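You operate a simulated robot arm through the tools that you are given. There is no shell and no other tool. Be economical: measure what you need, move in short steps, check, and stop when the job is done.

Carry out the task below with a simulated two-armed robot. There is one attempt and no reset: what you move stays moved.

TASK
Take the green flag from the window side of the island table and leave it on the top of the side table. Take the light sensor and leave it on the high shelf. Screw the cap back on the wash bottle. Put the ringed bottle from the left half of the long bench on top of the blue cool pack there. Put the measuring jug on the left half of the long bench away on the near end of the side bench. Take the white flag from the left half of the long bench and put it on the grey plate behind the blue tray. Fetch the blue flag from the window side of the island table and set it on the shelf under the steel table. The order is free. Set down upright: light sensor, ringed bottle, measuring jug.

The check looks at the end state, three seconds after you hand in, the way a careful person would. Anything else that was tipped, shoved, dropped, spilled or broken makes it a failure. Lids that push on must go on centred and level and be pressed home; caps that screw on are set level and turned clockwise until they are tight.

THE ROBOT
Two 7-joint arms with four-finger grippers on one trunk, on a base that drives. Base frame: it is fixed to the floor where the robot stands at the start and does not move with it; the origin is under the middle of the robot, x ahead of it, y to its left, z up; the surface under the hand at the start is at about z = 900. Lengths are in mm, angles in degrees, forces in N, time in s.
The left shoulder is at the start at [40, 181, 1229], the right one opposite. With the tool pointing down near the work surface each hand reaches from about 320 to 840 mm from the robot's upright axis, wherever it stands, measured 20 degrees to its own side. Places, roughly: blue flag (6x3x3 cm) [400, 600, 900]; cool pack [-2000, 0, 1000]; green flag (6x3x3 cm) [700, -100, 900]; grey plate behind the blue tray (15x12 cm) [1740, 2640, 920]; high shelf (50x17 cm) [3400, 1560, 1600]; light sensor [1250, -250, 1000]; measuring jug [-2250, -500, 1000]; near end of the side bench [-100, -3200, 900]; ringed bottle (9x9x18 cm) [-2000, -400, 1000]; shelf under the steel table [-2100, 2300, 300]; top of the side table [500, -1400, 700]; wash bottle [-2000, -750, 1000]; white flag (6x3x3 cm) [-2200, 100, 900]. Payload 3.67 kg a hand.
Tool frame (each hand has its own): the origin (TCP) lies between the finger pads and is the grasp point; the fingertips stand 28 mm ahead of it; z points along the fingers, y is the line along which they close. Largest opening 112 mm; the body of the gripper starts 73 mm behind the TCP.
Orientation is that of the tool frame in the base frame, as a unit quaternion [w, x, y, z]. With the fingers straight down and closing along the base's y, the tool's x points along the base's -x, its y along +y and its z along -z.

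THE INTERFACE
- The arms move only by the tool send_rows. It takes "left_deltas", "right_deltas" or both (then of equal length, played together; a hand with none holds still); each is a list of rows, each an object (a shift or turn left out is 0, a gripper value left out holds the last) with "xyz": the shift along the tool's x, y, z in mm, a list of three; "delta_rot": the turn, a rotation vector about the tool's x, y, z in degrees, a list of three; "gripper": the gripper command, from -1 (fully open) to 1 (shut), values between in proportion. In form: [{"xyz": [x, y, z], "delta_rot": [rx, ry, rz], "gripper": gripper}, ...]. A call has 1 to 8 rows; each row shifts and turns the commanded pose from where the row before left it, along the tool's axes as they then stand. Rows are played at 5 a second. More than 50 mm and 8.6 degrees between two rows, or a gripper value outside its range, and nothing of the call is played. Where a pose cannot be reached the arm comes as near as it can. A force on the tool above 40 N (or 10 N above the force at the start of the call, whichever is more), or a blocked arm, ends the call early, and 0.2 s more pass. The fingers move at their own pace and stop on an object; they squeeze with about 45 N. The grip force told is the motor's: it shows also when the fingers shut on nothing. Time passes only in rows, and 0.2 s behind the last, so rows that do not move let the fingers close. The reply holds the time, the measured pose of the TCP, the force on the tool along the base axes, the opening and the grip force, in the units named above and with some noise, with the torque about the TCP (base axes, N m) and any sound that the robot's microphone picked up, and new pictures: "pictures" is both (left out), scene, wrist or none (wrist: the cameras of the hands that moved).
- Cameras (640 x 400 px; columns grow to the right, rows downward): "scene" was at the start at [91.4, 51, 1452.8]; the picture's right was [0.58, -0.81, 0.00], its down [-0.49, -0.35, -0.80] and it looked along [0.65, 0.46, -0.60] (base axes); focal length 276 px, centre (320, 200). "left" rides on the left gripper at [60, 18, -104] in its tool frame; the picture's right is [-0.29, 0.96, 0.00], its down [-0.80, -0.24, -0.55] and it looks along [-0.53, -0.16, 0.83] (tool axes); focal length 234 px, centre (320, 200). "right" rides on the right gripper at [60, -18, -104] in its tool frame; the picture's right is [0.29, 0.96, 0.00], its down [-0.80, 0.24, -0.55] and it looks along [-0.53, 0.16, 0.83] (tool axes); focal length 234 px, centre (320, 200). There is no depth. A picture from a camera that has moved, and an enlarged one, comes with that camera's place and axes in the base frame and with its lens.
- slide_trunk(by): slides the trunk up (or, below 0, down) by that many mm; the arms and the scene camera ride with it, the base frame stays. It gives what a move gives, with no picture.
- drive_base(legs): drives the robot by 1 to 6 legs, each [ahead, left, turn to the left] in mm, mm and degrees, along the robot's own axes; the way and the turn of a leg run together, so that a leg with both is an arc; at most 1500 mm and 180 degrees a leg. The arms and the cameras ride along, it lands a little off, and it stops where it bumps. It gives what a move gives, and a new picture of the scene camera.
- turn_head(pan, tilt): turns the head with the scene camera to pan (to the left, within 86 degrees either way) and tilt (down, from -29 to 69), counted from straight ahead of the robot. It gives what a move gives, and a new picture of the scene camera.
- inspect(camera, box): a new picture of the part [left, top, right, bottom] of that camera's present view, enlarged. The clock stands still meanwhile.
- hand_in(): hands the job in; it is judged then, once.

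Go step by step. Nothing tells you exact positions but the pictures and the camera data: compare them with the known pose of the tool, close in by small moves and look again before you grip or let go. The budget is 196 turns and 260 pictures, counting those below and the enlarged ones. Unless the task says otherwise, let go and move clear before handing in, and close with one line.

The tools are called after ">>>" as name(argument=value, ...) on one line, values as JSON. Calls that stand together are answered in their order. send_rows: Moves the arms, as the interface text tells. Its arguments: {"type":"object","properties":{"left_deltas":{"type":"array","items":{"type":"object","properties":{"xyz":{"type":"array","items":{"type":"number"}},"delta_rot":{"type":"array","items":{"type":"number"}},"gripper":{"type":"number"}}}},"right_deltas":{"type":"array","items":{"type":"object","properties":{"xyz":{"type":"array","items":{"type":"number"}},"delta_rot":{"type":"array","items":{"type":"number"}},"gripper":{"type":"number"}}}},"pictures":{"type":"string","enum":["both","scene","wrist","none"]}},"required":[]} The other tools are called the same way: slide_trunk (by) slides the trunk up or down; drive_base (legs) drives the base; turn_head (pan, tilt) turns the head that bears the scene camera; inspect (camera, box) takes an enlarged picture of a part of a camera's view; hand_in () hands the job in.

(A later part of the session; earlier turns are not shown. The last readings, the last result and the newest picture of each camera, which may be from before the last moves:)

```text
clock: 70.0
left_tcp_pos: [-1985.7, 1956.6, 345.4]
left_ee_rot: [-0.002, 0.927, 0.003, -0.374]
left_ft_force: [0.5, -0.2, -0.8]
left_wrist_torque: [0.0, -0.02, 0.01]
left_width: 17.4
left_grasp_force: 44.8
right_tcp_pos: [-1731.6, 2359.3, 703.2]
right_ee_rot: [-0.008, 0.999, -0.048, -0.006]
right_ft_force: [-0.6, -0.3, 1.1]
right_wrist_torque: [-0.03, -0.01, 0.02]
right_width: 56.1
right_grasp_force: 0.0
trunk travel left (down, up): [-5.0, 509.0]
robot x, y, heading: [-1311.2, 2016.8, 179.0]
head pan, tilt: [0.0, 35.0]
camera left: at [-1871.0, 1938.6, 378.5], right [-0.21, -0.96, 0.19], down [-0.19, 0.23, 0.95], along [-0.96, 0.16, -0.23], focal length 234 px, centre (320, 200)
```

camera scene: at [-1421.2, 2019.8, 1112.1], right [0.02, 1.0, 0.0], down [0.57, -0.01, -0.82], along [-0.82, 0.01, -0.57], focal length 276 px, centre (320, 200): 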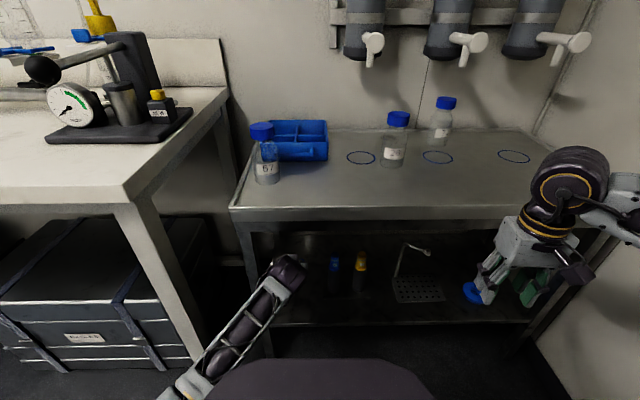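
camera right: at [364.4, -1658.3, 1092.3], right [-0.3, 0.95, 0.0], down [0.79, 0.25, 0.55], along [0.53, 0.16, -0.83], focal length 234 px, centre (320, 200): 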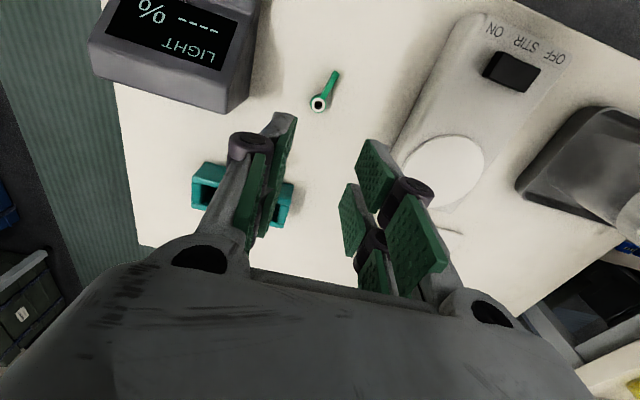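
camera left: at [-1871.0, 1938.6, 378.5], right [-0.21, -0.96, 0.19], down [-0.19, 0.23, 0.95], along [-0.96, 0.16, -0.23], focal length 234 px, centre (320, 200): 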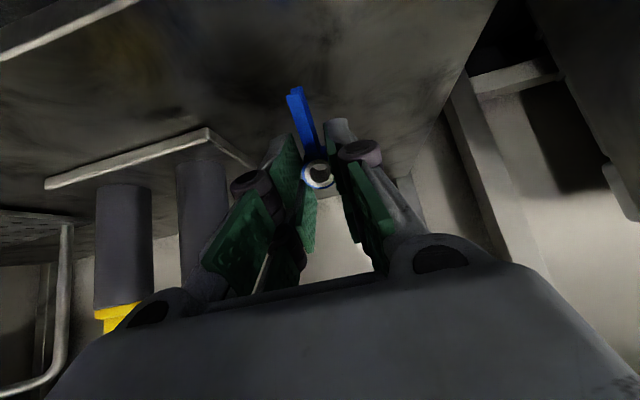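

>>> send_rows(left_deltas=[{"xyz": [2.8, 0, 2.9]}, {"xyz": [2.8, 0, 2.9]}, {"xyz": [2.8, 0, 2.9]}], pictures="none")

```text
clock: 70.8
left_tcp_pos: [-1984.9, 1956.1, 332.6]
left_ee_rot: [-0.003, 0.928, 0.002, -0.374]
left_ft_force: [1.1, -0.1, -0.2]
left_wrist_torque: [-0.04, -0.01, -0.03]
left_width: 17.7
left_grasp_force: 45.0
right_tcp_pos: [-1731.9, 2356.3, 704.2]
right_ee_rot: [-0.008, 0.999, -0.048, -0.005]
right_ft_force: [0.0, 0.3, -0.5]
right_wrist_torque: [-0.01, 0.0, 0.03]
right_width: 56.1
right_grasp_force: 0.0
trunk travel left (down, up): [-5.0, 509.0]
robot x, y, heading: [-1312.2, 2019.1, 178.8]
head pan, tilt: [0.0, 35.0]
```

>>> send_rows(left_deltas=[{"xyz": [2.8, 0, 2.9]}, {"xyz": [2.8, 0, 2.9]}, {"xyz": [2.8, 0, 2.9]}], pictures="wrist")

```text
clock: 71.6
left_tcp_pos: [-1985.0, 1943.6, 316.2]
left_ee_rot: [0.007, 0.928, 0.001, -0.372]
left_ft_force: [1.1, 0.2, 3.5]
left_wrist_torque: [-0.01, -0.08, 0.01]
left_width: 17.5
left_grasp_force: 45.5
right_tcp_pos: [-1731.3, 2358.1, 705.4]
right_ee_rot: [-0.008, 0.999, -0.048, -0.006]
right_ft_force: [-0.3, -0.3, 0.1]
right_wrist_torque: [0.01, 0.01, -0.02]
right_width: 55.9
right_grasp_force: 0.0
trunk travel left (down, up): [-5.0, 509.0]
robot x, y, heading: [-1312.3, 2014.5, 178.9]
head pan, tilt: [0.0, 35.0]
camera left: at [-1870.9, 1925.6, 349.8], right [-0.2, -0.96, 0.21], down [-0.19, 0.25, 0.95], along [-0.96, 0.15, -0.24], focal length 234 px, centre (320, 200)
```

left: 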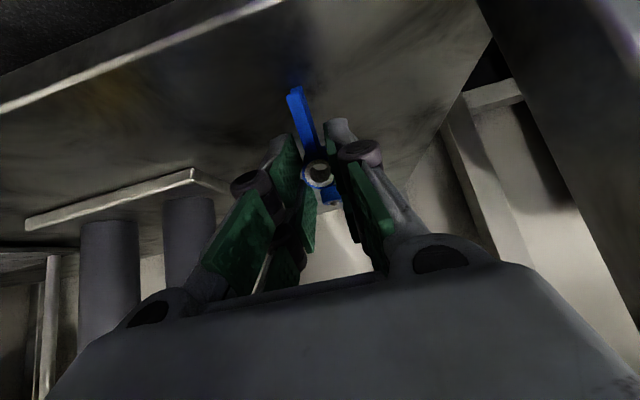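

There is light contact. I'm releasing and withdrawing along the tool axis.

>>> send_rows(left_deltas=[{"gripper": 0.4}, {}, {"xyz": [0, 0, -30]}, {"xyz": [0, 0, -40]}, {"xyz": [0, 0, -40]}], pictures="wrist")

```text
clock: 73.0
left_tcp_pos: [-1935.3, 1892.0, 408.4]
left_ee_rot: [0.047, 0.919, 0.0, -0.392]
left_ft_force: [4.1, 10.6, -1.4]
left_wrist_torque: [-0.06, 0.1, 0.25]
left_width: 28.0
left_grasp_force: 0.0
right_tcp_pos: [-1731.7, 2359.5, 705.9]
right_ee_rot: [-0.009, 0.999, -0.049, -0.005]
right_ft_force: [1.1, 0.0, 0.4]
right_wrist_torque: [0.02, 0.0, 0.01]
right_width: 56.0
right_grasp_force: 0.0
trunk travel left (down, up): [-5.0, 509.0]
robot x, y, heading: [-1311.4, 2014.6, 179.0]
head pan, tilt: [0.0, 35.0]
stopped in row 5 (left hand): the arm was blocked; the commanded pose is now the measured one
camera left: at [-1819.8, 1881.0, 438.8], right [-0.16, -0.94, 0.29], down [-0.16, 0.32, 0.94], along [-0.97, 0.11, -0.2], focal length 234 px, centre (320, 200)
```

left: 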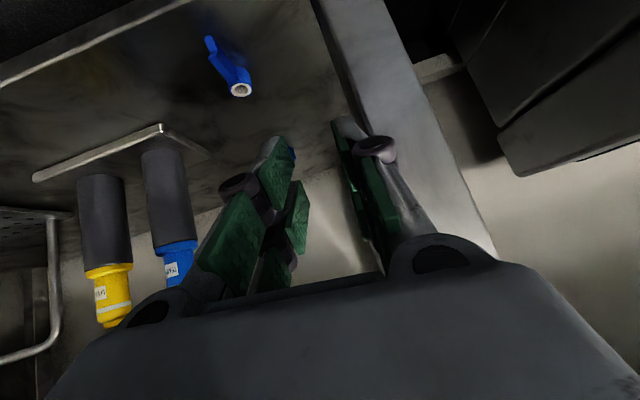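

The flag is standing on the shelf. The hand has drifted towards the table leg, so I'm moving it back towards the middle and out.

>>> send_rows(left_deltas=[{"xyz": [5, -15, -10]}, {"xyz": [10, -15, -15]}, {"xyz": [15, -10, -20]}, {"xyz": [20, 0, -30]}, {"xyz": [20, 0, -30]}])

```text
clock: 73.5
left_tcp_pos: [-1937.8, 1884.7, 414.8]
left_ee_rot: [0.065, 0.915, 0.0, -0.399]
left_ft_force: [5.5, 31.2, -8.5]
left_wrist_torque: [-0.27, 0.21, 0.18]
left_width: 19.1
left_grasp_force: 0.1
right_tcp_pos: [-1729.8, 2362.9, 704.4]
right_ee_rot: [-0.008, 0.999, -0.052, -0.006]
right_ft_force: [0.7, -0.3, 0.8]
right_wrist_torque: [-0.03, -0.01, -0.01]
right_width: 56.2
right_grasp_force: 0.0
trunk travel left (down, up): [-5.0, 509.0]
robot x, y, heading: [-1312.8, 2016.7, 178.6]
head pan, tilt: [0.0, 35.0]
stopped in row 2 (left hand): the force on the tool passed its limit at 48 N (the readings are from after the stop); the commanded pose is now the measured one
camera scene: at [-1421.4, 2022.6, 1112.3], right [0.02, 1.0, 0.0], down [0.57, -0.01, -0.82], along [-0.82, 0.02, -0.57], focal length 276 px, centre (320, 200)
camera left: at [-1820.4, 1877.2, 444.3], right [-0.14, -0.93, 0.33], down [-0.15, 0.35, 0.93], along [-0.98, 0.08, -0.19], focal length 234 px, centre (320, 200)
```

scene: 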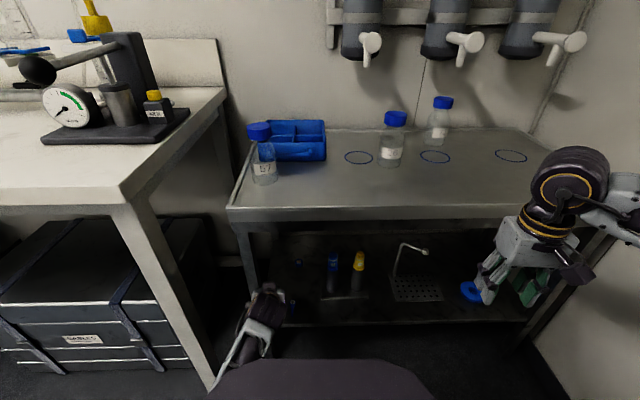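
left: 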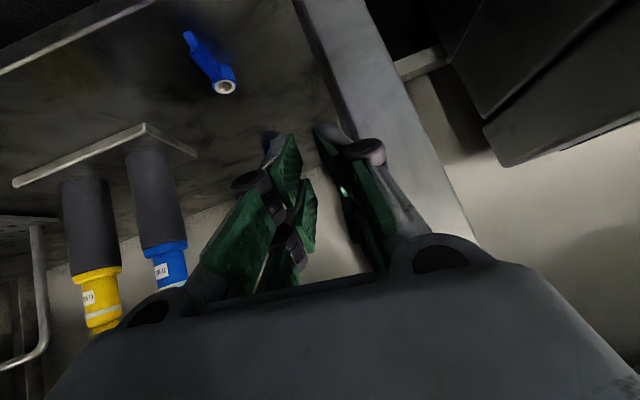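

The left finger is against the table leg because the arm cannot fold closer. I'm using the base instead: right a little, then straight back.

>>> drive_base(legs=[[0, -45, 0], [-300, 0, 0]])

>>> inspect(camera="left", box=[0, 0, 640, 400])

```text
clock: 76.1
left_tcp_pos: [-1634.4, 1918.5, 417.3]
left_ee_rot: [0.069, 0.914, 0.004, -0.4]
left_ft_force: [0.4, -0.3, 0.9]
left_wrist_torque: [0.0, -0.02, 0.02]
left_width: 33.5
left_grasp_force: 0.0
right_tcp_pos: [-1429.2, 2397.0, 705.0]
right_ee_rot: [-0.009, 0.999, -0.049, -0.006]
right_ft_force: [-0.3, 0.8, 0.2]
right_wrist_torque: [0.02, 0.03, 0.02]
right_width: 56.1
right_grasp_force: 0.0
trunk travel left (down, up): [-5.0, 509.0]
robot x, y, heading: [-1010.4, 2056.6, 179.0]
head pan, tilt: [0.0, 35.0]
camera scene: at [-1117.8, 2059.2, 1112.2], right [0.02, 1.0, 0.0], down [0.57, -0.01, -0.82], along [-0.82, 0.02, -0.57], focal length 276 px, centre (320, 200)
```

scene: 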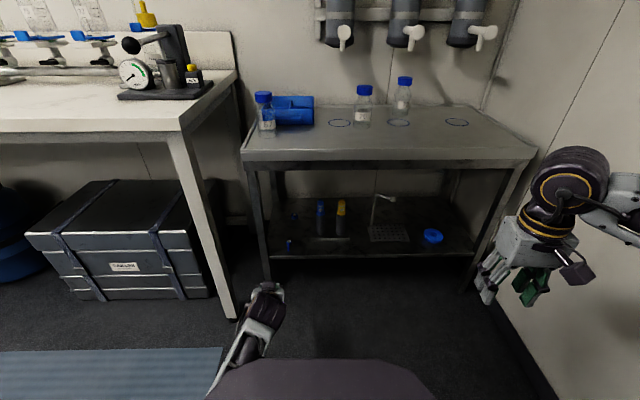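

```text
1.00 times, centred on (320, 200) of left (not enlarged: the box is as wide or as high as the picture)
camera zoom: at [-1517.3, 1911.5, 445.9], right [-0.14, -0.93, 0.33], down [-0.15, 0.35, 0.93], along [-0.98, 0.08, -0.19], focal length 234 px, centre (320, 200)
```

zoom: 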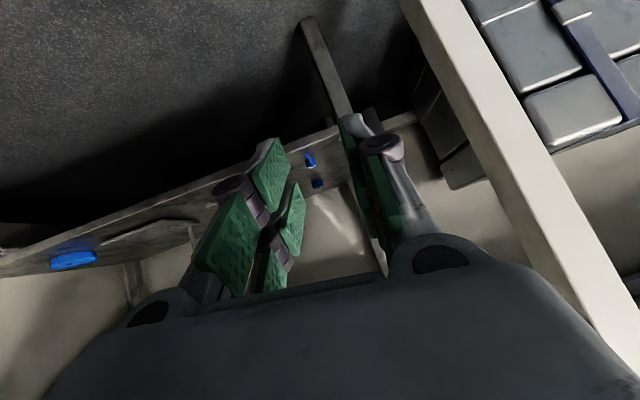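

The blue flag stands on the shelf. I'm backing off, raising the trunk, and straightening and raising the left hand.

>>> drive_base(legs=[[-150, 0, 0]])

>>> slide_trunk(by=345)

>>> send_rows(left_deltas=[{"delta_rot": [1.35, 7.85, 0.1], "gripper": 0}, {"delta_rot": [1.35, 7.85, 0.1]}, {"delta_rot": [1.35, 7.85, 0.1]}, {"delta_rot": [1.35, 7.85, 0.1]}, {"delta_rot": [1.35, 7.85, 0.1]}, {"delta_rot": [1.35, 7.85, 0.1]}], pictures="none")

>>> send_rows(left_deltas=[{"xyz": [12, 12, -46]}, {"xyz": [12, 12, -46]}, {"xyz": [12, 12, -46]}, {"xyz": [12, 12, -46]}, {"xyz": [12, 12, -46]}, {"xyz": [12, 12, -46]}, {"xyz": [12, 12, -46]}], pictures="none")

```text
clock: 77.5
left_tcp_pos: [-1484.9, 1916.3, 418.1]
left_ee_rot: [0.07, 0.913, 0.005, -0.402]
left_ft_force: [0.2, -0.2, -0.6]
left_wrist_torque: [-0.02, 0.0, 0.0]
left_width: 33.9
left_grasp_force: 0.0
right_tcp_pos: [-1278.6, 2396.1, 704.5]
right_ee_rot: [-0.008, 0.999, -0.049, -0.006]
right_ft_force: [-0.8, 0.7, 0.2]
right_wrist_torque: [-0.02, 0.02, -0.01]
right_width: 56.0
right_grasp_force: 0.0
trunk travel left (down, up): [-5.0, 509.0]
robot x, y, heading: [-857.3, 2056.7, 178.9]
head pan, tilt: [0.0, 35.0]
camera scene: at [-966.9, 2056.2, 1112.2], right [0.02, 1.0, 0.0], down [0.57, -0.01, -0.82], along [-0.82, 0.02, -0.57], focal length 276 px, centre (320, 200)
```

scene: 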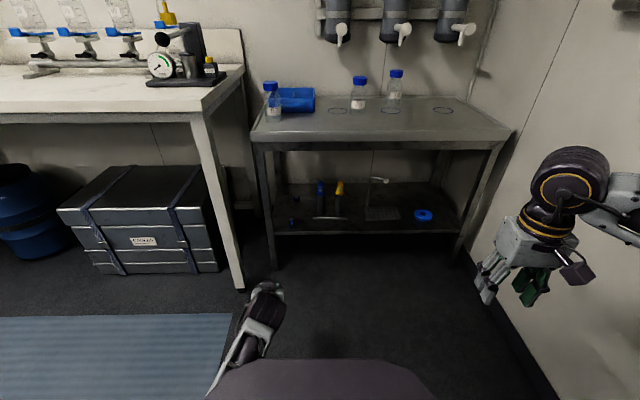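

```text
clock: 80.9
left_tcp_pos: [-1484.2, 1915.4, 759.9]
left_ee_rot: [0.07, 0.913, 0.004, -0.401]
left_ft_force: [-1.4, -0.4, 0.1]
left_wrist_torque: [0.04, 0.03, 0.0]
left_width: 33.8
left_grasp_force: 0.1
right_tcp_pos: [-1278.1, 2395.5, 1048.1]
right_ee_rot: [-0.009, 0.999, -0.05, -0.006]
right_ft_force: [-0.3, -1.5, 0.4]
right_wrist_torque: [0.0, -0.01, 0.01]
right_width: 56.0
right_grasp_force: 0.0
trunk travel left (down, up): [-350.0, 164.0]
robot x, y, heading: [-858.0, 2051.0, 179.0]
head pan, tilt: [0.0, 35.0]
```

```text
clock: 82.3
left_tcp_pos: [-1484.7, 1914.7, 761.4]
left_ee_rot: [0.001, 1.0, -0.001, 0.0]
left_ft_force: [-0.4, -0.5, -0.7]
left_wrist_torque: [0.0, 0.0, 0.0]
left_width: 56.0
left_grasp_force: 0.0
right_tcp_pos: [-1279.1, 2394.3, 1047.8]
right_ee_rot: [-0.009, 0.999, -0.049, -0.006]
right_ft_force: [0.5, 0.2, -1.1]
right_wrist_torque: [-0.02, -0.01, 0.02]
right_width: 55.9
right_grasp_force: 0.0
trunk travel left (down, up): [-350.0, 164.0]
robot x, y, heading: [-860.9, 2055.9, 178.9]
head pan, tilt: [0.0, 35.0]
```

```text
clock: 83.3
left_tcp_pos: [-1470.1, 1785.9, 890.3]
left_ee_rot: [0.06, 0.998, 0.034, -0.001]
left_ft_force: [-0.3, 0.1, -0.5]
left_wrist_torque: [-0.03, -0.03, -0.01]
left_width: 56.1
left_grasp_force: 0.0
left hand out of reach, approached as far as the arm can: row 3, 4, 5
right_tcp_pos: [-1280.1, 2394.0, 1047.3]
right_ee_rot: [-0.008, 0.999, -0.048, -0.006]
right_ft_force: [-1.0, 0.6, 0.2]
right_wrist_torque: [-0.02, -0.02, 0.02]
right_width: 55.8
right_grasp_force: 0.0
trunk travel left (down, up): [-350.0, 164.0]
robot x, y, heading: [-861.8, 2055.4, 179.2]
head pan, tilt: [0.0, 35.0]
stopped in row 5 (left hand): the arm was blocked; the commanded pose is now the measured one
```

The left arm is in an awkward elbow position. I'm taking a look at it.

>>> turn_head(pan=50, tilt=50)

```text
clock: 84.5
left_tcp_pos: [-1469.1, 1786.0, 889.5]
left_ee_rot: [0.061, 0.998, 0.034, -0.001]
left_ft_force: [0.1, 0.9, 0.4]
left_wrist_torque: [0.01, -0.02, 0.03]
left_width: 55.9
left_grasp_force: 0.1
right_tcp_pos: [-1279.6, 2394.7, 1049.2]
right_ee_rot: [-0.008, 0.999, -0.048, -0.006]
right_ft_force: [0.3, -1.0, 0.1]
right_wrist_torque: [0.0, 0.02, -0.01]
right_width: 56.2
right_grasp_force: 0.0
trunk travel left (down, up): [-350.0, 164.0]
robot x, y, heading: [-862.1, 2049.6, 178.9]
head pan, tilt: [50.0, 50.0]
camera scene: at [-930.4, 1996.4, 1434.1], right [-0.75, 0.66, 0.0], down [0.5, 0.58, -0.64], along [-0.42, -0.48, -0.77], focal length 276 px, centre (320, 200)
```

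scene: 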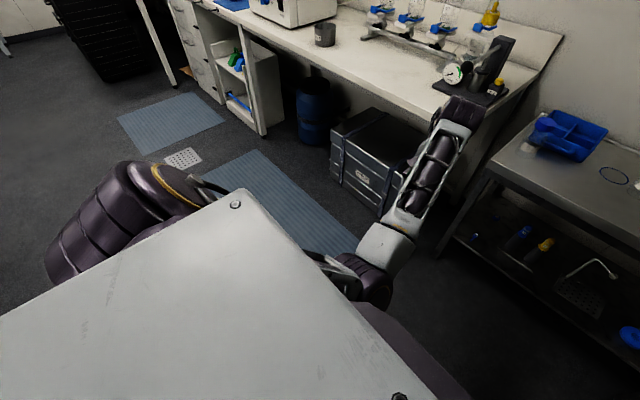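

The elbow has tucked inwards in front of the body. I'm swinging the hand out to the left to free it.

>>> send_rows(left_deltas=[{"xyz": [0, 45, 0]}, {"xyz": [0, 45, 0]}, {"xyz": [0, 45, 0]}, {"xyz": [0, 45, 0]}, {"xyz": [0, 45, 0]}, {"xyz": [0, 45, 0]}, {"xyz": [10, 30, 0]}], pictures="scene")

```text
clock: 86.1
left_tcp_pos: [-1438.9, 1487.1, 927.3]
left_ee_rot: [0.059, 0.998, 0.033, -0.001]
left_ft_force: [-0.4, -0.3, 0.3]
left_wrist_torque: [-0.02, -0.01, 0.01]
left_width: 55.9
left_grasp_force: 0.0
right_tcp_pos: [-1278.5, 2393.6, 1048.4]
right_ee_rot: [-0.009, 0.999, -0.048, -0.006]
right_ft_force: [-0.5, -0.9, 0.2]
right_wrist_torque: [-0.02, 0.0, 0.03]
right_width: 55.9
right_grasp_force: 0.1
trunk travel left (down, up): [-350.0, 164.0]
robot x, y, heading: [-859.1, 2053.0, 179.2]
head pan, tilt: [50.0, 50.0]
camera scene: at [-929.9, 1995.7, 1434.0], right [-0.75, 0.66, 0.0], down [0.5, 0.58, -0.64], along [-0.42, -0.48, -0.77], focal length 276 px, centre (320, 200)
```

scene: 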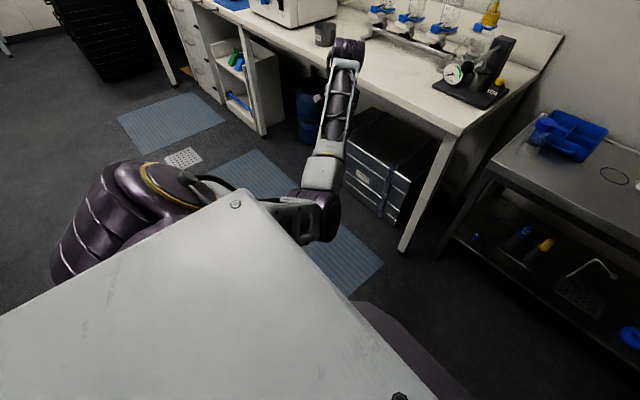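

>>> send_rows(left_deltas=[{"xyz": [0, 10, -45]}, {"xyz": [0, 10, -45]}, {"xyz": [0, 10, -45]}, {"xyz": [0, 10, -45]}, {"xyz": [0, 10, -45]}, {"xyz": [0, 10, -45]}], pictures="scene")

```text
clock: 87.5
left_tcp_pos: [-1435.8, 1464.8, 1201.9]
left_ee_rot: [0.059, 0.998, 0.033, -0.001]
left_ft_force: [0.5, 0.5, 0.2]
left_wrist_torque: [-0.01, -0.01, 0.02]
left_width: 56.0
left_grasp_force: 0.0
right_tcp_pos: [-1279.1, 2394.8, 1048.7]
right_ee_rot: [-0.009, 0.999, -0.048, -0.007]
right_ft_force: [-0.2, 0.4, 0.3]
right_wrist_torque: [0.0, -0.02, 0.03]
right_width: 55.9
right_grasp_force: 0.1
trunk travel left (down, up): [-350.0, 164.0]
robot x, y, heading: [-859.7, 2053.1, 179.2]
head pan, tilt: [50.0, 50.0]
camera scene: at [-929.5, 1997.1, 1434.1], right [-0.75, 0.66, 0.0], down [0.5, 0.58, -0.64], along [-0.42, -0.49, -0.77], focal length 276 px, centre (320, 200)
```

scene: 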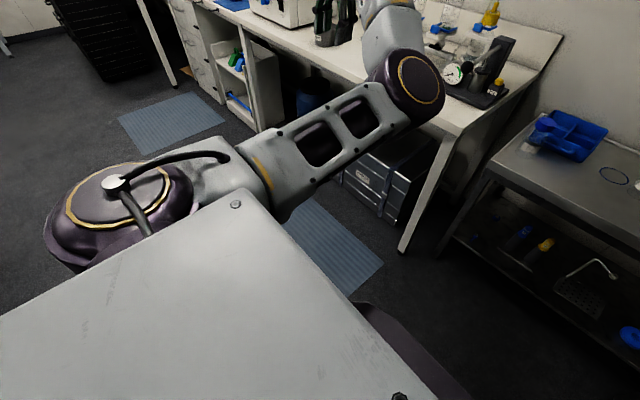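

>>> send_rows(left_deltas=[{"xyz": [20, 42, 8]}, {"xyz": [20, 42, 8]}, {"xyz": [20, 42, 8]}, {"xyz": [20, 42, 8]}, {"xyz": [20, 42, 8]}, {"xyz": [20, 42, 8]}, {"xyz": [20, 42, 8]}], pictures="scene")

```text
clock: 89.1
left_tcp_pos: [-1275.3, 1171.3, 1179.3]
left_ee_rot: [0.058, 0.998, 0.033, -0.003]
left_ft_force: [0.7, 0.5, -0.2]
left_wrist_torque: [0.03, 0.01, 0.01]
left_width: 55.8
left_grasp_force: 0.1
right_tcp_pos: [-1277.6, 2392.7, 1050.8]
right_ee_rot: [-0.009, 0.999, -0.049, -0.007]
right_ft_force: [0.5, 0.3, 0.2]
right_wrist_torque: [0.0, 0.01, 0.01]
right_width: 56.0
right_grasp_force: 0.0
trunk travel left (down, up): [-350.0, 164.0]
robot x, y, heading: [-857.5, 2055.8, 178.7]
head pan, tilt: [50.0, 50.0]
camera scene: at [-928.4, 1993.9, 1434.1], right [-0.75, 0.66, 0.0], down [0.5, 0.58, -0.64], along [-0.42, -0.48, -0.77], focal length 276 px, centre (320, 200)
```

scene: 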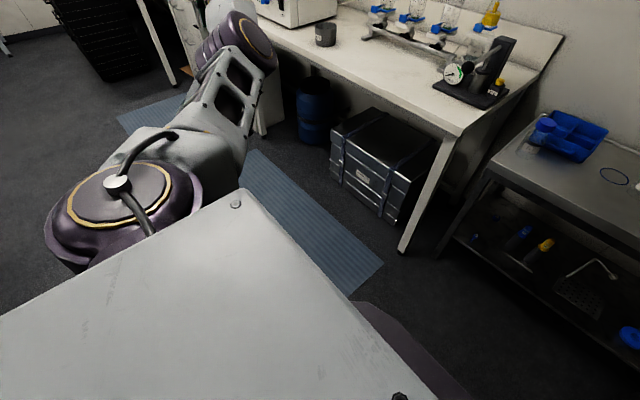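

>>> send_rows(left_deltas=[{"xyz": [0, 40, 20]}, {"xyz": [0, 40, 20]}, {"xyz": [-40, 0, 20]}, {"xyz": [-40, 0, 0]}, {"xyz": [-40, -10, 0]}, {"xyz": [-40, -20, 0]}], pictures="scene")

```text
clock: 90.5
left_tcp_pos: [-1368.5, 1195.2, 1153.1]
left_ee_rot: [0.061, 0.998, 0.034, 0.0]
left_ft_force: [-0.8, -0.2, 0.7]
left_wrist_torque: [-0.02, 0.01, 0.04]
left_width: 56.0
left_grasp_force: 0.1
left hand out of reach, approached as far as the arm can: row 2, 3, 4, 5, 6
right_tcp_pos: [-1281.0, 2394.5, 1045.4]
right_ee_rot: [-0.008, 0.999, -0.047, -0.005]
right_ft_force: [-0.8, -0.5, 0.0]
right_wrist_torque: [-0.04, -0.08, 0.04]
right_width: 55.9
right_grasp_force: 0.0
trunk travel left (down, up): [-350.0, 164.0]
robot x, y, heading: [-864.1, 2052.1, 179.1]
head pan, tilt: [50.0, 50.0]
camera scene: at [-933.5, 1997.5, 1433.9], right [-0.75, 0.66, 0.0], down [0.5, 0.58, -0.64], along [-0.42, -0.49, -0.77], focal length 276 px, centre (320, 200)
```

scene: 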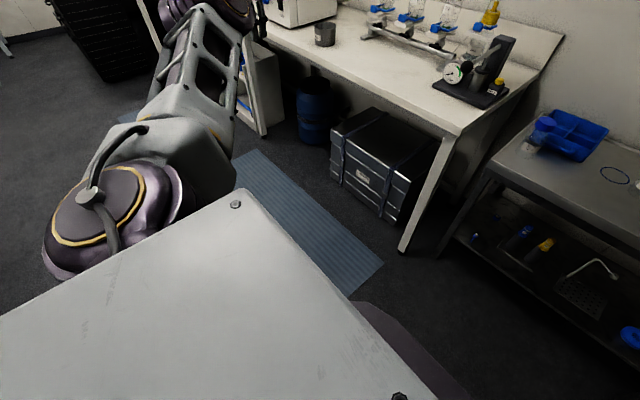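

>>> send_rows(left_deltas=[{"xyz": [-10, -48, 0]}, {"xyz": [-10, -48, 0]}, {"xyz": [-10, -48, 0]}, {"xyz": [-10, -48, 0]}, {"xyz": [0, -48, 0]}, {"xyz": [0, -48, 0]}, {"xyz": [0, -48, 0]}], pictures="scene")

```text
clock: 92.1
left_tcp_pos: [-1558.8, 1423.5, 1140.7]
left_ee_rot: [0.06, 0.998, 0.033, -0.001]
left_ft_force: [-0.1, 1.0, 0.2]
left_wrist_torque: [0.02, -0.03, 0.0]
left_width: 56.1
left_grasp_force: 0.0
left hand out of reach, approached as far as the arm can: row 1, 2, 3, 4, 5, 6, 7
right_tcp_pos: [-1281.0, 2395.6, 1047.9]
right_ee_rot: [-0.008, 0.999, -0.048, -0.005]
right_ft_force: [-0.2, 0.4, -0.2]
right_wrist_torque: [-0.01, -0.02, 0.03]
right_width: 56.2
right_grasp_force: 0.0
trunk travel left (down, up): [-350.0, 164.0]
robot x, y, heading: [-857.4, 2055.6, 179.1]
head pan, tilt: [50.0, 50.0]
camera scene: at [-931.8, 1998.0, 1434.0], right [-0.75, 0.66, 0.0], down [0.5, 0.58, -0.64], along [-0.42, -0.49, -0.77], focal length 276 px, centre (320, 200)
```

scene: 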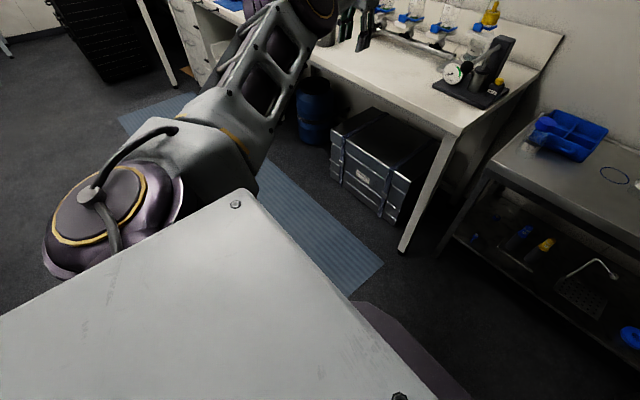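

>>> send_rows(left_deltas=[{"xyz": [20, -44, 0]}, {"xyz": [20, -44, 0]}, {"xyz": [30, -35, 0]}, {"xyz": [30, -35, 0]}, {"xyz": [40, -20, 0]}, {"xyz": [40, -20, 0]}], pictures="scene")

```text
clock: 93.5
left_tcp_pos: [-1605.8, 1541.1, 1153.4]
left_ee_rot: [0.06, 0.998, 0.033, -0.002]
left_ft_force: [0.1, 0.0, 0.5]
left_wrist_torque: [-0.02, 0.01, 0.03]
left_width: 56.0
left_grasp_force: 0.1
left hand out of reach, approached as far as the arm can: row 1, 2, 3, 4, 5, 6
right_tcp_pos: [-1280.1, 2394.5, 1048.0]
right_ee_rot: [-0.008, 0.999, -0.048, -0.006]
right_ft_force: [0.7, 0.5, 0.4]
right_wrist_torque: [0.0, -0.02, 0.01]
right_width: 56.0
right_grasp_force: 0.1
trunk travel left (down, up): [-350.0, 164.0]
robot x, y, heading: [-863.1, 2053.7, 178.9]
head pan, tilt: [50.0, 50.0]
camera scene: at [-930.4, 1996.1, 1434.0], right [-0.75, 0.66, 0.0], down [0.5, 0.58, -0.64], along [-0.42, -0.48, -0.77], focal length 276 px, centre (320, 200)
```

scene: 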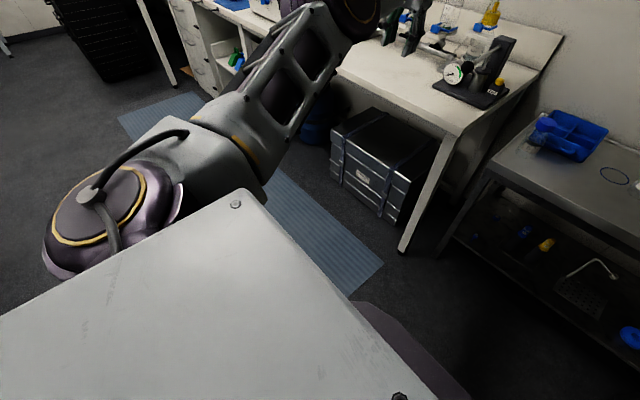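

>>> send_rows(left_deltas=[{"xyz": [0, 0, -40]}, {"xyz": [0, 0, -40]}, {"xyz": [0, 0, -40]}, {"xyz": [0, 0, -40]}, {"xyz": [0, 0, 0]}, {"xyz": [0, 0, 0]}], pictures="scene")

```text
clock: 94.9
left_tcp_pos: [-1573.3, 1580.3, 1299.8]
left_ee_rot: [0.06, 0.998, 0.033, -0.001]
left_ft_force: [0.3, -0.8, -0.1]
left_wrist_torque: [-0.02, -0.01, 0.01]
left_width: 55.9
left_grasp_force: 0.1
left hand out of reach, approached as far as the arm can: row 1, 2, 3, 4
right_tcp_pos: [-1278.9, 2394.5, 1048.8]
right_ee_rot: [-0.009, 0.999, -0.048, -0.006]
right_ft_force: [0.3, 0.3, -0.6]
right_wrist_torque: [-0.03, 0.01, 0.02]
right_width: 55.9
right_grasp_force: 0.1
trunk travel left (down, up): [-350.0, 164.0]
robot x, y, heading: [-859.3, 2052.2, 179.2]
head pan, tilt: [50.0, 50.0]
camera scene: at [-930.6, 1996.0, 1434.0], right [-0.75, 0.66, 0.0], down [0.5, 0.58, -0.64], along [-0.42, -0.48, -0.77], focal length 276 px, centre (320, 200)
```

scene: 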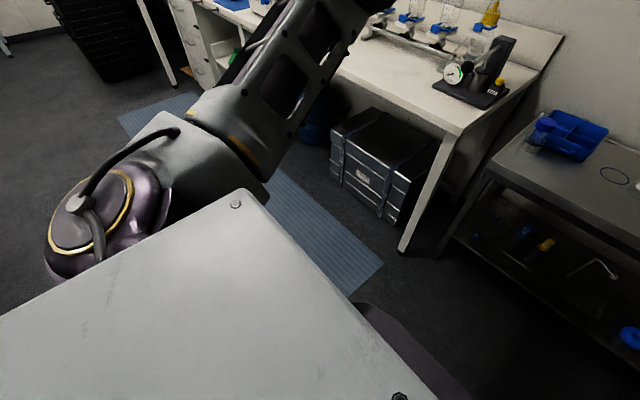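

>>> send_rows(left_deltas=[{"xyz": [30, 0, 20]}, {"xyz": [40, 0, 20]}, {"xyz": [40, 0, 20]}, {"xyz": [40, 0, 20]}, {"xyz": [40, 0, 20]}, {"xyz": [40, 0, 20]}], pictures="scene")

```text
clock: 96.3
left_tcp_pos: [-1574.5, 1580.4, 1300.0]
left_ee_rot: [0.059, 0.998, 0.033, -0.003]
left_ft_force: [-0.1, -0.4, 0.6]
left_wrist_torque: [-0.03, 0.04, 0.01]
left_width: 56.1
left_grasp_force: 0.0
left hand out of reach, approached as far as the arm can: row 1, 2, 3, 4, 5, 6
right_tcp_pos: [-1280.0, 2394.1, 1048.9]
right_ee_rot: [-0.007, 0.999, -0.047, -0.006]
right_ft_force: [0.6, -0.7, 0.5]
right_wrist_torque: [0.02, 0.01, 0.0]
right_width: 56.1
right_grasp_force: 0.1
trunk travel left (down, up): [-350.0, 164.0]
robot x, y, heading: [-863.9, 2054.9, 179.0]
head pan, tilt: [50.0, 50.0]
camera scene: at [-930.5, 1996.1, 1434.0], right [-0.75, 0.66, 0.0], down [0.5, 0.58, -0.64], along [-0.42, -0.48, -0.77], focal length 276 px, centre (320, 200)
```

scene: 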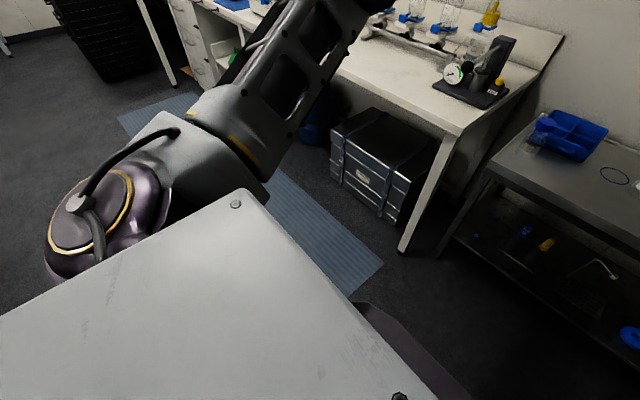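

>>> send_rows(left_deltas=[{"xyz": [30, 30, 0]}, {"xyz": [30, 30, 0]}, {"xyz": [30, 30, 0]}, {"xyz": [30, 30, 0]}], pictures="none")

>>> send_rows(left_deltas=[{"delta_rot": [0, 0, 8]}, {"delta_rot": [0, 0, 8]}, {"xyz": [40, 0, 0]}, {"xyz": [40, 0, 0]}], pictures="none")

```text
clock: 97.3
left_tcp_pos: [-1497.6, 1445.6, 1335.7]
left_ee_rot: [0.058, 0.998, 0.033, -0.002]
left_ft_force: [0.6, 0.1, -0.4]
left_wrist_torque: [0.07, 0.04, 0.01]
left_width: 56.2
left_grasp_force: 0.1
left hand out of reach, approached as far as the arm can: row 1, 2, 3, 4
right_tcp_pos: [-1278.6, 2392.5, 1049.1]
right_ee_rot: [-0.009, 0.999, -0.048, -0.006]
right_ft_force: [0.0, -0.4, 0.2]
right_wrist_torque: [0.01, 0.02, 0.0]
right_width: 56.1
right_grasp_force: 0.0
trunk travel left (down, up): [-350.0, 164.0]
robot x, y, heading: [-862.2, 2052.0, 178.8]
head pan, tilt: [50.0, 50.0]
```

```text
clock: 98.3
left_tcp_pos: [-1459.8, 1406.3, 1358.9]
left_ee_rot: [0.059, 0.993, -0.107, 0.007]
left_ft_force: [-0.3, 0.2, -0.4]
left_wrist_torque: [0.02, 0.01, 0.01]
left_width: 55.9
left_grasp_force: 0.0
left hand out of reach, approached as far as the arm can: row 3, 4
right_tcp_pos: [-1278.5, 2392.9, 1049.4]
right_ee_rot: [-0.009, 0.999, -0.048, -0.007]
right_ft_force: [0.3, 0.0, 0.3]
right_wrist_torque: [0.02, 0.05, -0.01]
right_width: 56.0
right_grasp_force: 0.0
trunk travel left (down, up): [-350.0, 164.0]
robot x, y, heading: [-858.8, 2049.5, 178.9]
head pan, tilt: [50.0, 50.0]
```

>>> send_rows(left_deltas=[{"delta_rot": [-6.3, -4.9, 0]}, {"delta_rot": [-6.3, -4.9, 0]}, {"delta_rot": [-6.3, -4.9, 0]}, {"delta_rot": [-6.3, -4.9, 0]}, {"xyz": [20, -25, -20]}, {"xyz": [20, -25, -20]}, {"xyz": [20, -25, -20]}], pictures="scene")

```text
clock: 99.9
left_tcp_pos: [-1540.5, 1371.2, 1451.0]
left_ee_rot: [0.255, 0.942, -0.114, -0.184]
left_ft_force: [0.2, -0.1, 0.0]
left_wrist_torque: [-0.02, 0.0, 0.0]
left_width: 55.9
left_grasp_force: 0.2
left hand out of reach, approached as far as the arm can: row 1, 2, 3, 4, 5, 6, 7
right_tcp_pos: [-1279.1, 2394.6, 1048.2]
right_ee_rot: [-0.008, 0.999, -0.048, -0.006]
right_ft_force: [0.6, 1.3, 0.7]
right_wrist_torque: [0.01, 0.0, 0.01]
right_width: 55.8
right_grasp_force: 0.1
trunk travel left (down, up): [-350.0, 164.0]
robot x, y, heading: [-857.2, 2053.1, 178.9]
head pan, tilt: [50.0, 50.0]
camera scene: at [-930.2, 1996.4, 1434.0], right [-0.75, 0.66, 0.0], down [0.5, 0.58, -0.64], along [-0.42, -0.48, -0.77], focal length 276 px, centre (320, 200)
```

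scene: 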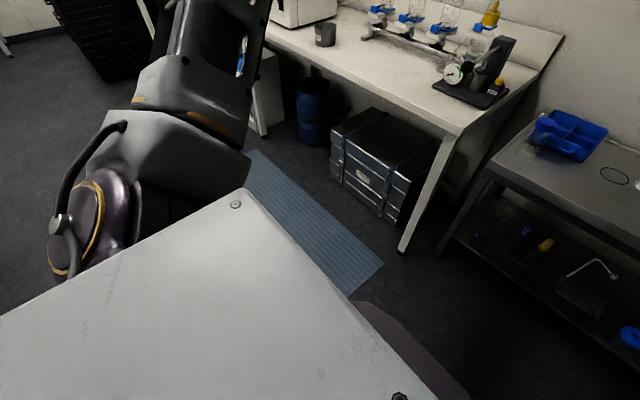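

>>> send_rows(left_deltas=[{"xyz": [19, -28, 24]}, {"xyz": [19, -28, 24]}, {"xyz": [19, -28, 24]}, {"xyz": [19, -28, 24]}, {"xyz": [19, -28, 24]}, {"xyz": [19, -28, 24]}, {"xyz": [19, -28, 24]}, {"xyz": [19, -28, 24]}], pictures="scene")

```text
clock: 101.7
left_tcp_pos: [-1625.0, 1323.4, 1215.7]
left_ee_rot: [0.255, 0.943, -0.112, -0.183]
left_ft_force: [-0.3, -0.3, 0.2]
left_wrist_torque: [0.01, -0.01, -0.03]
left_width: 55.9
left_grasp_force: 0.1
left hand out of reach, approached as far as the arm can: row 1, 2, 3, 4, 5, 6, 7, 8
right_tcp_pos: [-1280.0, 2393.5, 1048.7]
right_ee_rot: [-0.01, 0.999, -0.047, -0.006]
right_ft_force: [0.3, 0.5, 0.6]
right_wrist_torque: [-0.03, -0.04, 0.0]
right_width: 55.9
right_grasp_force: 0.1
trunk travel left (down, up): [-350.0, 164.0]
robot x, y, heading: [-859.6, 2054.7, 178.8]
head pan, tilt: [50.0, 50.0]
camera scene: at [-931.4, 1995.1, 1433.9], right [-0.75, 0.66, 0.0], down [0.5, 0.58, -0.64], along [-0.42, -0.48, -0.77], focal length 276 px, centre (320, 200)
```

scene: 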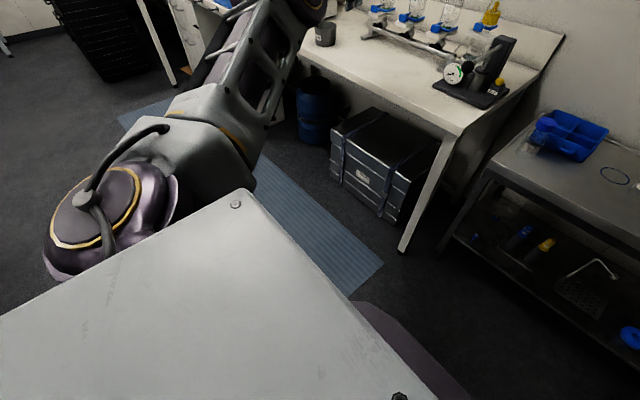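

The left arm is stuck fully stretched. I'm trying very small inward steps so that the elbow can start to bend.

>>> send_rows(left_deltas=[{"xyz": [0.6, -0.7, -0.4]}, {"xyz": [1.2, -1.3, -0.9]}, {"xyz": [1.2, -1.3, -0.9]}, {"xyz": [1.8, -2, -1.3]}, {"xyz": [3, -3.4, -2.1]}, {"xyz": [4, -4.5, -3]}, {"xyz": [6, -6.7, -4.3]}, {"xyz": [12, -13, -8]}], pictures="none")

```text
clock: 103.5
left_tcp_pos: [-1623.8, 1325.4, 1218.5]
left_ee_rot: [0.254, 0.943, -0.113, -0.184]
left_ft_force: [-0.7, -0.8, 0.0]
left_wrist_torque: [0.0, 0.0, 0.03]
left_width: 56.2
left_grasp_force: 0.1
left hand out of reach, approached as far as the arm can: row 2, 4, 5, 6, 7, 8
right_tcp_pos: [-1279.5, 2394.7, 1049.3]
right_ee_rot: [-0.009, 0.999, -0.048, -0.006]
right_ft_force: [0.4, 0.8, -0.2]
right_wrist_torque: [0.02, -0.02, 0.0]
right_width: 55.9
right_grasp_force: 0.0
trunk travel left (down, up): [-350.0, 164.0]
robot x, y, heading: [-858.5, 2053.2, 179.0]
head pan, tilt: [50.0, 50.0]
```

>>> turn_head(pan=55, tilt=15)

```text
clock: 104.5
left_tcp_pos: [-1624.3, 1324.8, 1216.5]
left_ee_rot: [0.255, 0.942, -0.112, -0.184]
left_ft_force: [0.0, -0.6, -0.1]
left_wrist_torque: [-0.03, -0.02, 0.0]
left_width: 56.2
left_grasp_force: 0.1
right_tcp_pos: [-1279.4, 2393.6, 1049.1]
right_ee_rot: [-0.008, 0.999, -0.048, -0.006]
right_ft_force: [0.8, 0.1, -0.4]
right_wrist_torque: [0.0, -0.03, -0.04]
right_width: 55.9
right_grasp_force: 0.1
trunk travel left (down, up): [-350.0, 164.0]
robot x, y, heading: [-862.7, 2053.6, 179.0]
head pan, tilt: [55.0, 15.0]
camera scene: at [-934.9, 1978.6, 1487.7], right [-0.81, 0.59, 0.0], down [0.15, 0.21, -0.97], along [-0.57, -0.78, -0.26], focal length 276 px, centre (320, 200)
```

scene: 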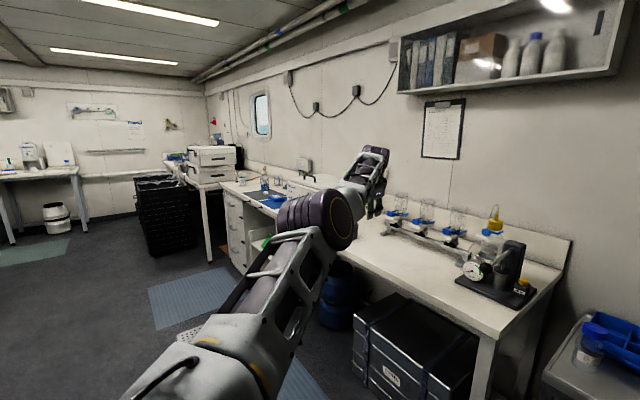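

>>> send_rows(left_deltas=[{"delta_rot": [-6.1, -5.8, 0]}, {"delta_rot": [-6.1, -5.8, 0]}, {"delta_rot": [-6.1, -5.8, 0]}, {"delta_rot": [-6.1, -5.8, 0]}, {"delta_rot": [-6.1, -5.8, 0], "xyz": [0, 0, -20]}, {"xyz": [0, 0, -40]}, {"xyz": [0, 0, -40]}, {"xyz": [0, 0, -40]}], pictures="scene")

```text
clock: 106.3
left_tcp_pos: [-1717.6, 1281.9, 1273.0]
left_ee_rot: [0.455, 0.768, -0.121, -0.435]
left_ft_force: [0.2, 0.2, -0.2]
left_wrist_torque: [-0.01, -0.03, 0.01]
left_width: 56.0
left_grasp_force: 0.0
left hand out of reach, approached as far as the arm can: row 1, 2, 3, 4, 5, 6, 7, 8
right_tcp_pos: [-1279.9, 2393.5, 1048.7]
right_ee_rot: [-0.008, 0.999, -0.048, -0.006]
right_ft_force: [-0.1, 0.0, -0.1]
right_wrist_torque: [0.0, 0.01, 0.05]
right_width: 55.9
right_grasp_force: 0.0
trunk travel left (down, up): [-350.0, 164.0]
robot x, y, heading: [-860.2, 2053.2, 178.8]
head pan, tilt: [55.0, 15.0]
camera scene: at [-934.8, 1978.9, 1487.8], right [-0.81, 0.59, 0.0], down [0.15, 0.21, -0.97], along [-0.57, -0.78, -0.26], focal length 276 px, centre (320, 200)
```

scene: 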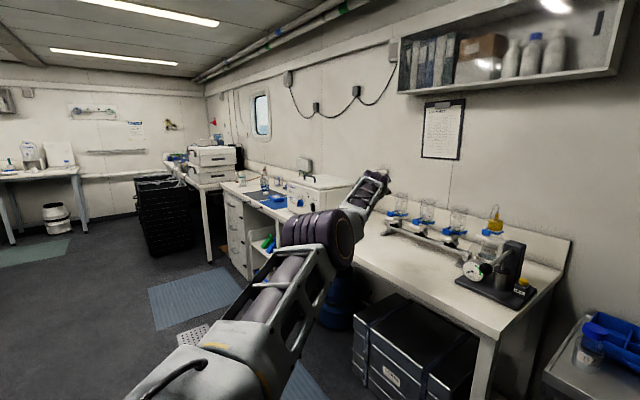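

>>> send_rows(left_deltas=[{"xyz": [-17, 24.6, -27]}, {"xyz": [-17, 24.6, -27]}, {"xyz": [-17, 24.6, -27]}, {"xyz": [-17, 24.6, -27]}, {"xyz": [-17, 24.6, -27]}, {"xyz": [-17, 24.6, -27]}], pictures="scene")

```text
clock: 107.7
left_tcp_pos: [-1670.4, 1331.2, 1498.6]
left_ee_rot: [0.454, 0.768, -0.121, -0.435]
left_ft_force: [1.4, -0.6, -0.5]
left_wrist_torque: [0.0, 0.01, 0.0]
left_width: 55.6
left_grasp_force: 0.0
left hand out of reach, approached as far as the arm can: row 1, 2, 3, 4, 5, 6
right_tcp_pos: [-1278.6, 2395.3, 1048.9]
right_ee_rot: [-0.008, 0.999, -0.049, -0.007]
right_ft_force: [-1.0, -0.3, 0.1]
right_wrist_torque: [-0.02, -0.01, 0.03]
right_width: 56.0
right_grasp_force: 0.2
trunk travel left (down, up): [-350.0, 164.0]
robot x, y, heading: [-859.5, 2051.1, 178.9]
head pan, tilt: [55.0, 15.0]
camera scene: at [-933.6, 1979.8, 1487.9], right [-0.81, 0.59, 0.0], down [0.15, 0.21, -0.97], along [-0.57, -0.78, -0.26], focal length 276 px, centre (320, 200)
```

scene: 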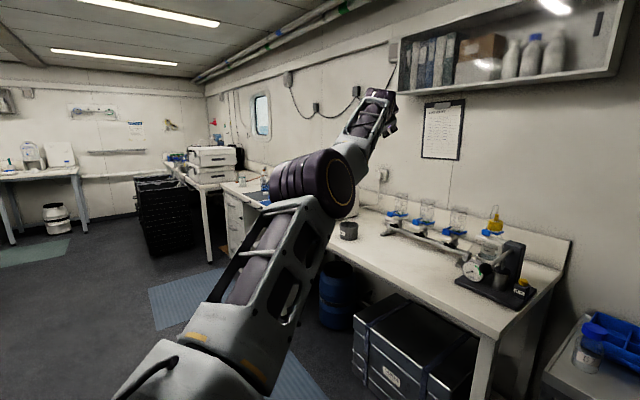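

>>> send_rows(left_deltas=[{"xyz": [30, 15.6, -21.5]}, {"xyz": [30, 15.6, -21.5]}, {"xyz": [30, 15.6, -21.5]}, {"xyz": [30, 15.6, -21.5]}, {"xyz": [30, 15.6, -21.5]}, {"xyz": [30, 15.6, -21.5]}, {"xyz": [30, 15.6, -21.5]}, {"xyz": [30, 15.6, -21.5]}], pictures="scene")

```text
clock: 109.5
left_tcp_pos: [-1456.0, 1142.3, 1566.4]
left_ee_rot: [0.454, 0.768, -0.121, -0.435]
left_ft_force: [-0.3, -0.1, 1.1]
left_wrist_torque: [0.04, -0.03, -0.02]
left_width: 56.1
left_grasp_force: 0.1
left hand out of reach, approached as far as the arm can: row 1, 2, 3, 4, 5, 6, 7, 8
right_tcp_pos: [-1278.5, 2393.2, 1048.2]
right_ee_rot: [-0.009, 0.999, -0.049, -0.006]
right_ft_force: [0.4, 0.2, 0.3]
right_wrist_torque: [0.0, 0.04, -0.01]
right_width: 56.1
right_grasp_force: 0.0
trunk travel left (down, up): [-350.0, 164.0]
robot x, y, heading: [-857.9, 2053.7, 178.9]
head pan, tilt: [55.0, 15.0]
camera scene: at [-933.1, 1977.8, 1487.8], right [-0.81, 0.59, 0.0], down [0.15, 0.21, -0.97], along [-0.57, -0.78, -0.26], focal length 276 px, centre (320, 200)
```

scene: 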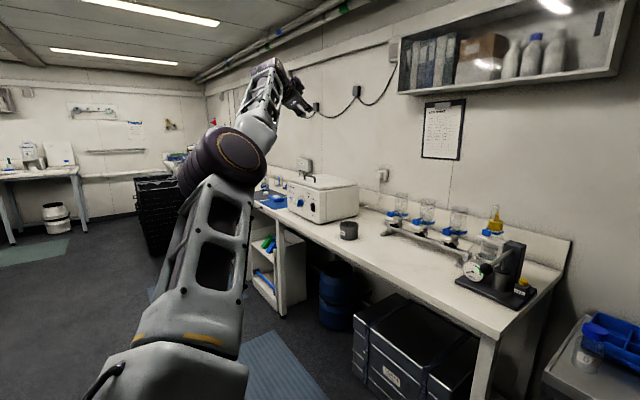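

>>> send_rows(left_deltas=[{"xyz": [-25.5, -31, -3.3]}, {"xyz": [-25.5, -31, -3.3]}, {"xyz": [-25.5, -31, -3.3]}, {"xyz": [-25.5, -31, -3.3]}, {"xyz": [-25.5, -31, -3.3]}, {"xyz": [-25.5, -31, -3.3]}, {"xyz": [-25.5, -31, -3.3]}, {"xyz": [-25.5, -31, -3.3]}], pictures="scene")

```text
clock: 111.3
left_tcp_pos: [-1673.0, 1365.4, 1528.7]
left_ee_rot: [0.456, 0.768, -0.121, -0.434]
left_ft_force: [0.2, 0.5, -0.7]
left_wrist_torque: [0.0, -0.02, 0.0]
left_width: 55.9
left_grasp_force: 0.1
left hand out of reach, approached as far as the arm can: row 1, 2, 3, 4, 5, 6, 7, 8
right_tcp_pos: [-1279.6, 2395.2, 1048.7]
right_ee_rot: [-0.009, 0.999, -0.048, -0.006]
right_ft_force: [-0.2, -0.3, 1.1]
right_wrist_torque: [-0.04, -0.01, 0.02]
right_width: 56.0
right_grasp_force: 0.1
trunk travel left (down, up): [-350.0, 164.0]
robot x, y, heading: [-861.8, 2052.6, 179.3]
head pan, tilt: [55.0, 15.0]
camera scene: at [-935.9, 1980.3, 1487.8], right [-0.81, 0.59, 0.0], down [0.15, 0.21, -0.97], along [-0.57, -0.78, -0.26], focal length 276 px, centre (320, 200)
```

scene: 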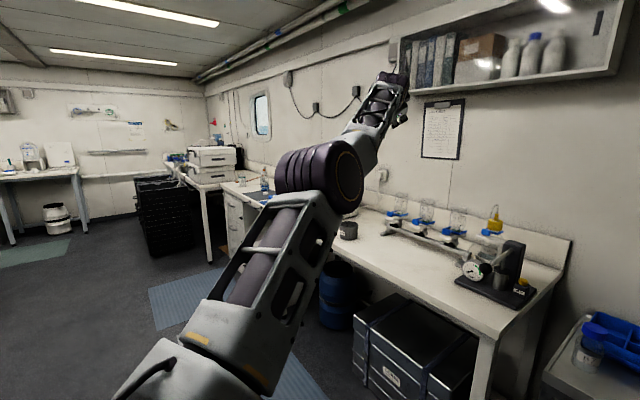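

The elbow seems to be just past straight and at its stop. I'm pushing outwards over the dead point, then down and in.

>>> send_rows(left_deltas=[{"xyz": [-13, 17, 34]}, {"xyz": [-13, 17, 34]}, {"xyz": [16, -24, 29]}, {"xyz": [16, -24, 29]}, {"xyz": [23, -33, 1.5]}, {"xyz": [23, -33, 1.5]}, {"xyz": [23, -33, 1.5]}, {"xyz": [23, -33, 1.5]}], pictures="none")

>>> send_rows(left_deltas=[{"xyz": [-13, 17, 34]}, {"xyz": [-29, 45, 5]}, {"xyz": [-29, 40, 0]}, {"xyz": [-20, 30, -25]}, {"xyz": [-20, 30, -25]}, {"xyz": [-20, 30, -25]}, {"xyz": [0, 0, -40]}], pictures="none")

```text
clock: 113.1
left_tcp_pos: [-1733.8, 1319.0, 1305.9]
left_ee_rot: [0.455, 0.768, -0.121, -0.434]
left_ft_force: [-0.1, -1.0, 0.6]
left_wrist_torque: [-0.01, 0.01, 0.02]
left_width: 56.0
left_grasp_force: 0.1
left hand out of reach, approached as far as the arm can: row 1, 2, 3, 4, 5, 6, 7, 8
right_tcp_pos: [-1280.1, 2394.0, 1048.0]
right_ee_rot: [-0.008, 0.999, -0.048, -0.006]
right_ft_force: [-0.1, 0.1, 0.4]
right_wrist_torque: [0.01, -0.01, 0.02]
right_width: 56.1
right_grasp_force: 0.1
trunk travel left (down, up): [-350.0, 164.0]
robot x, y, heading: [-861.7, 2055.5, 179.0]
head pan, tilt: [55.0, 15.0]
```

```text
refused: row 2 steps farther than a row can; nothing moved
```

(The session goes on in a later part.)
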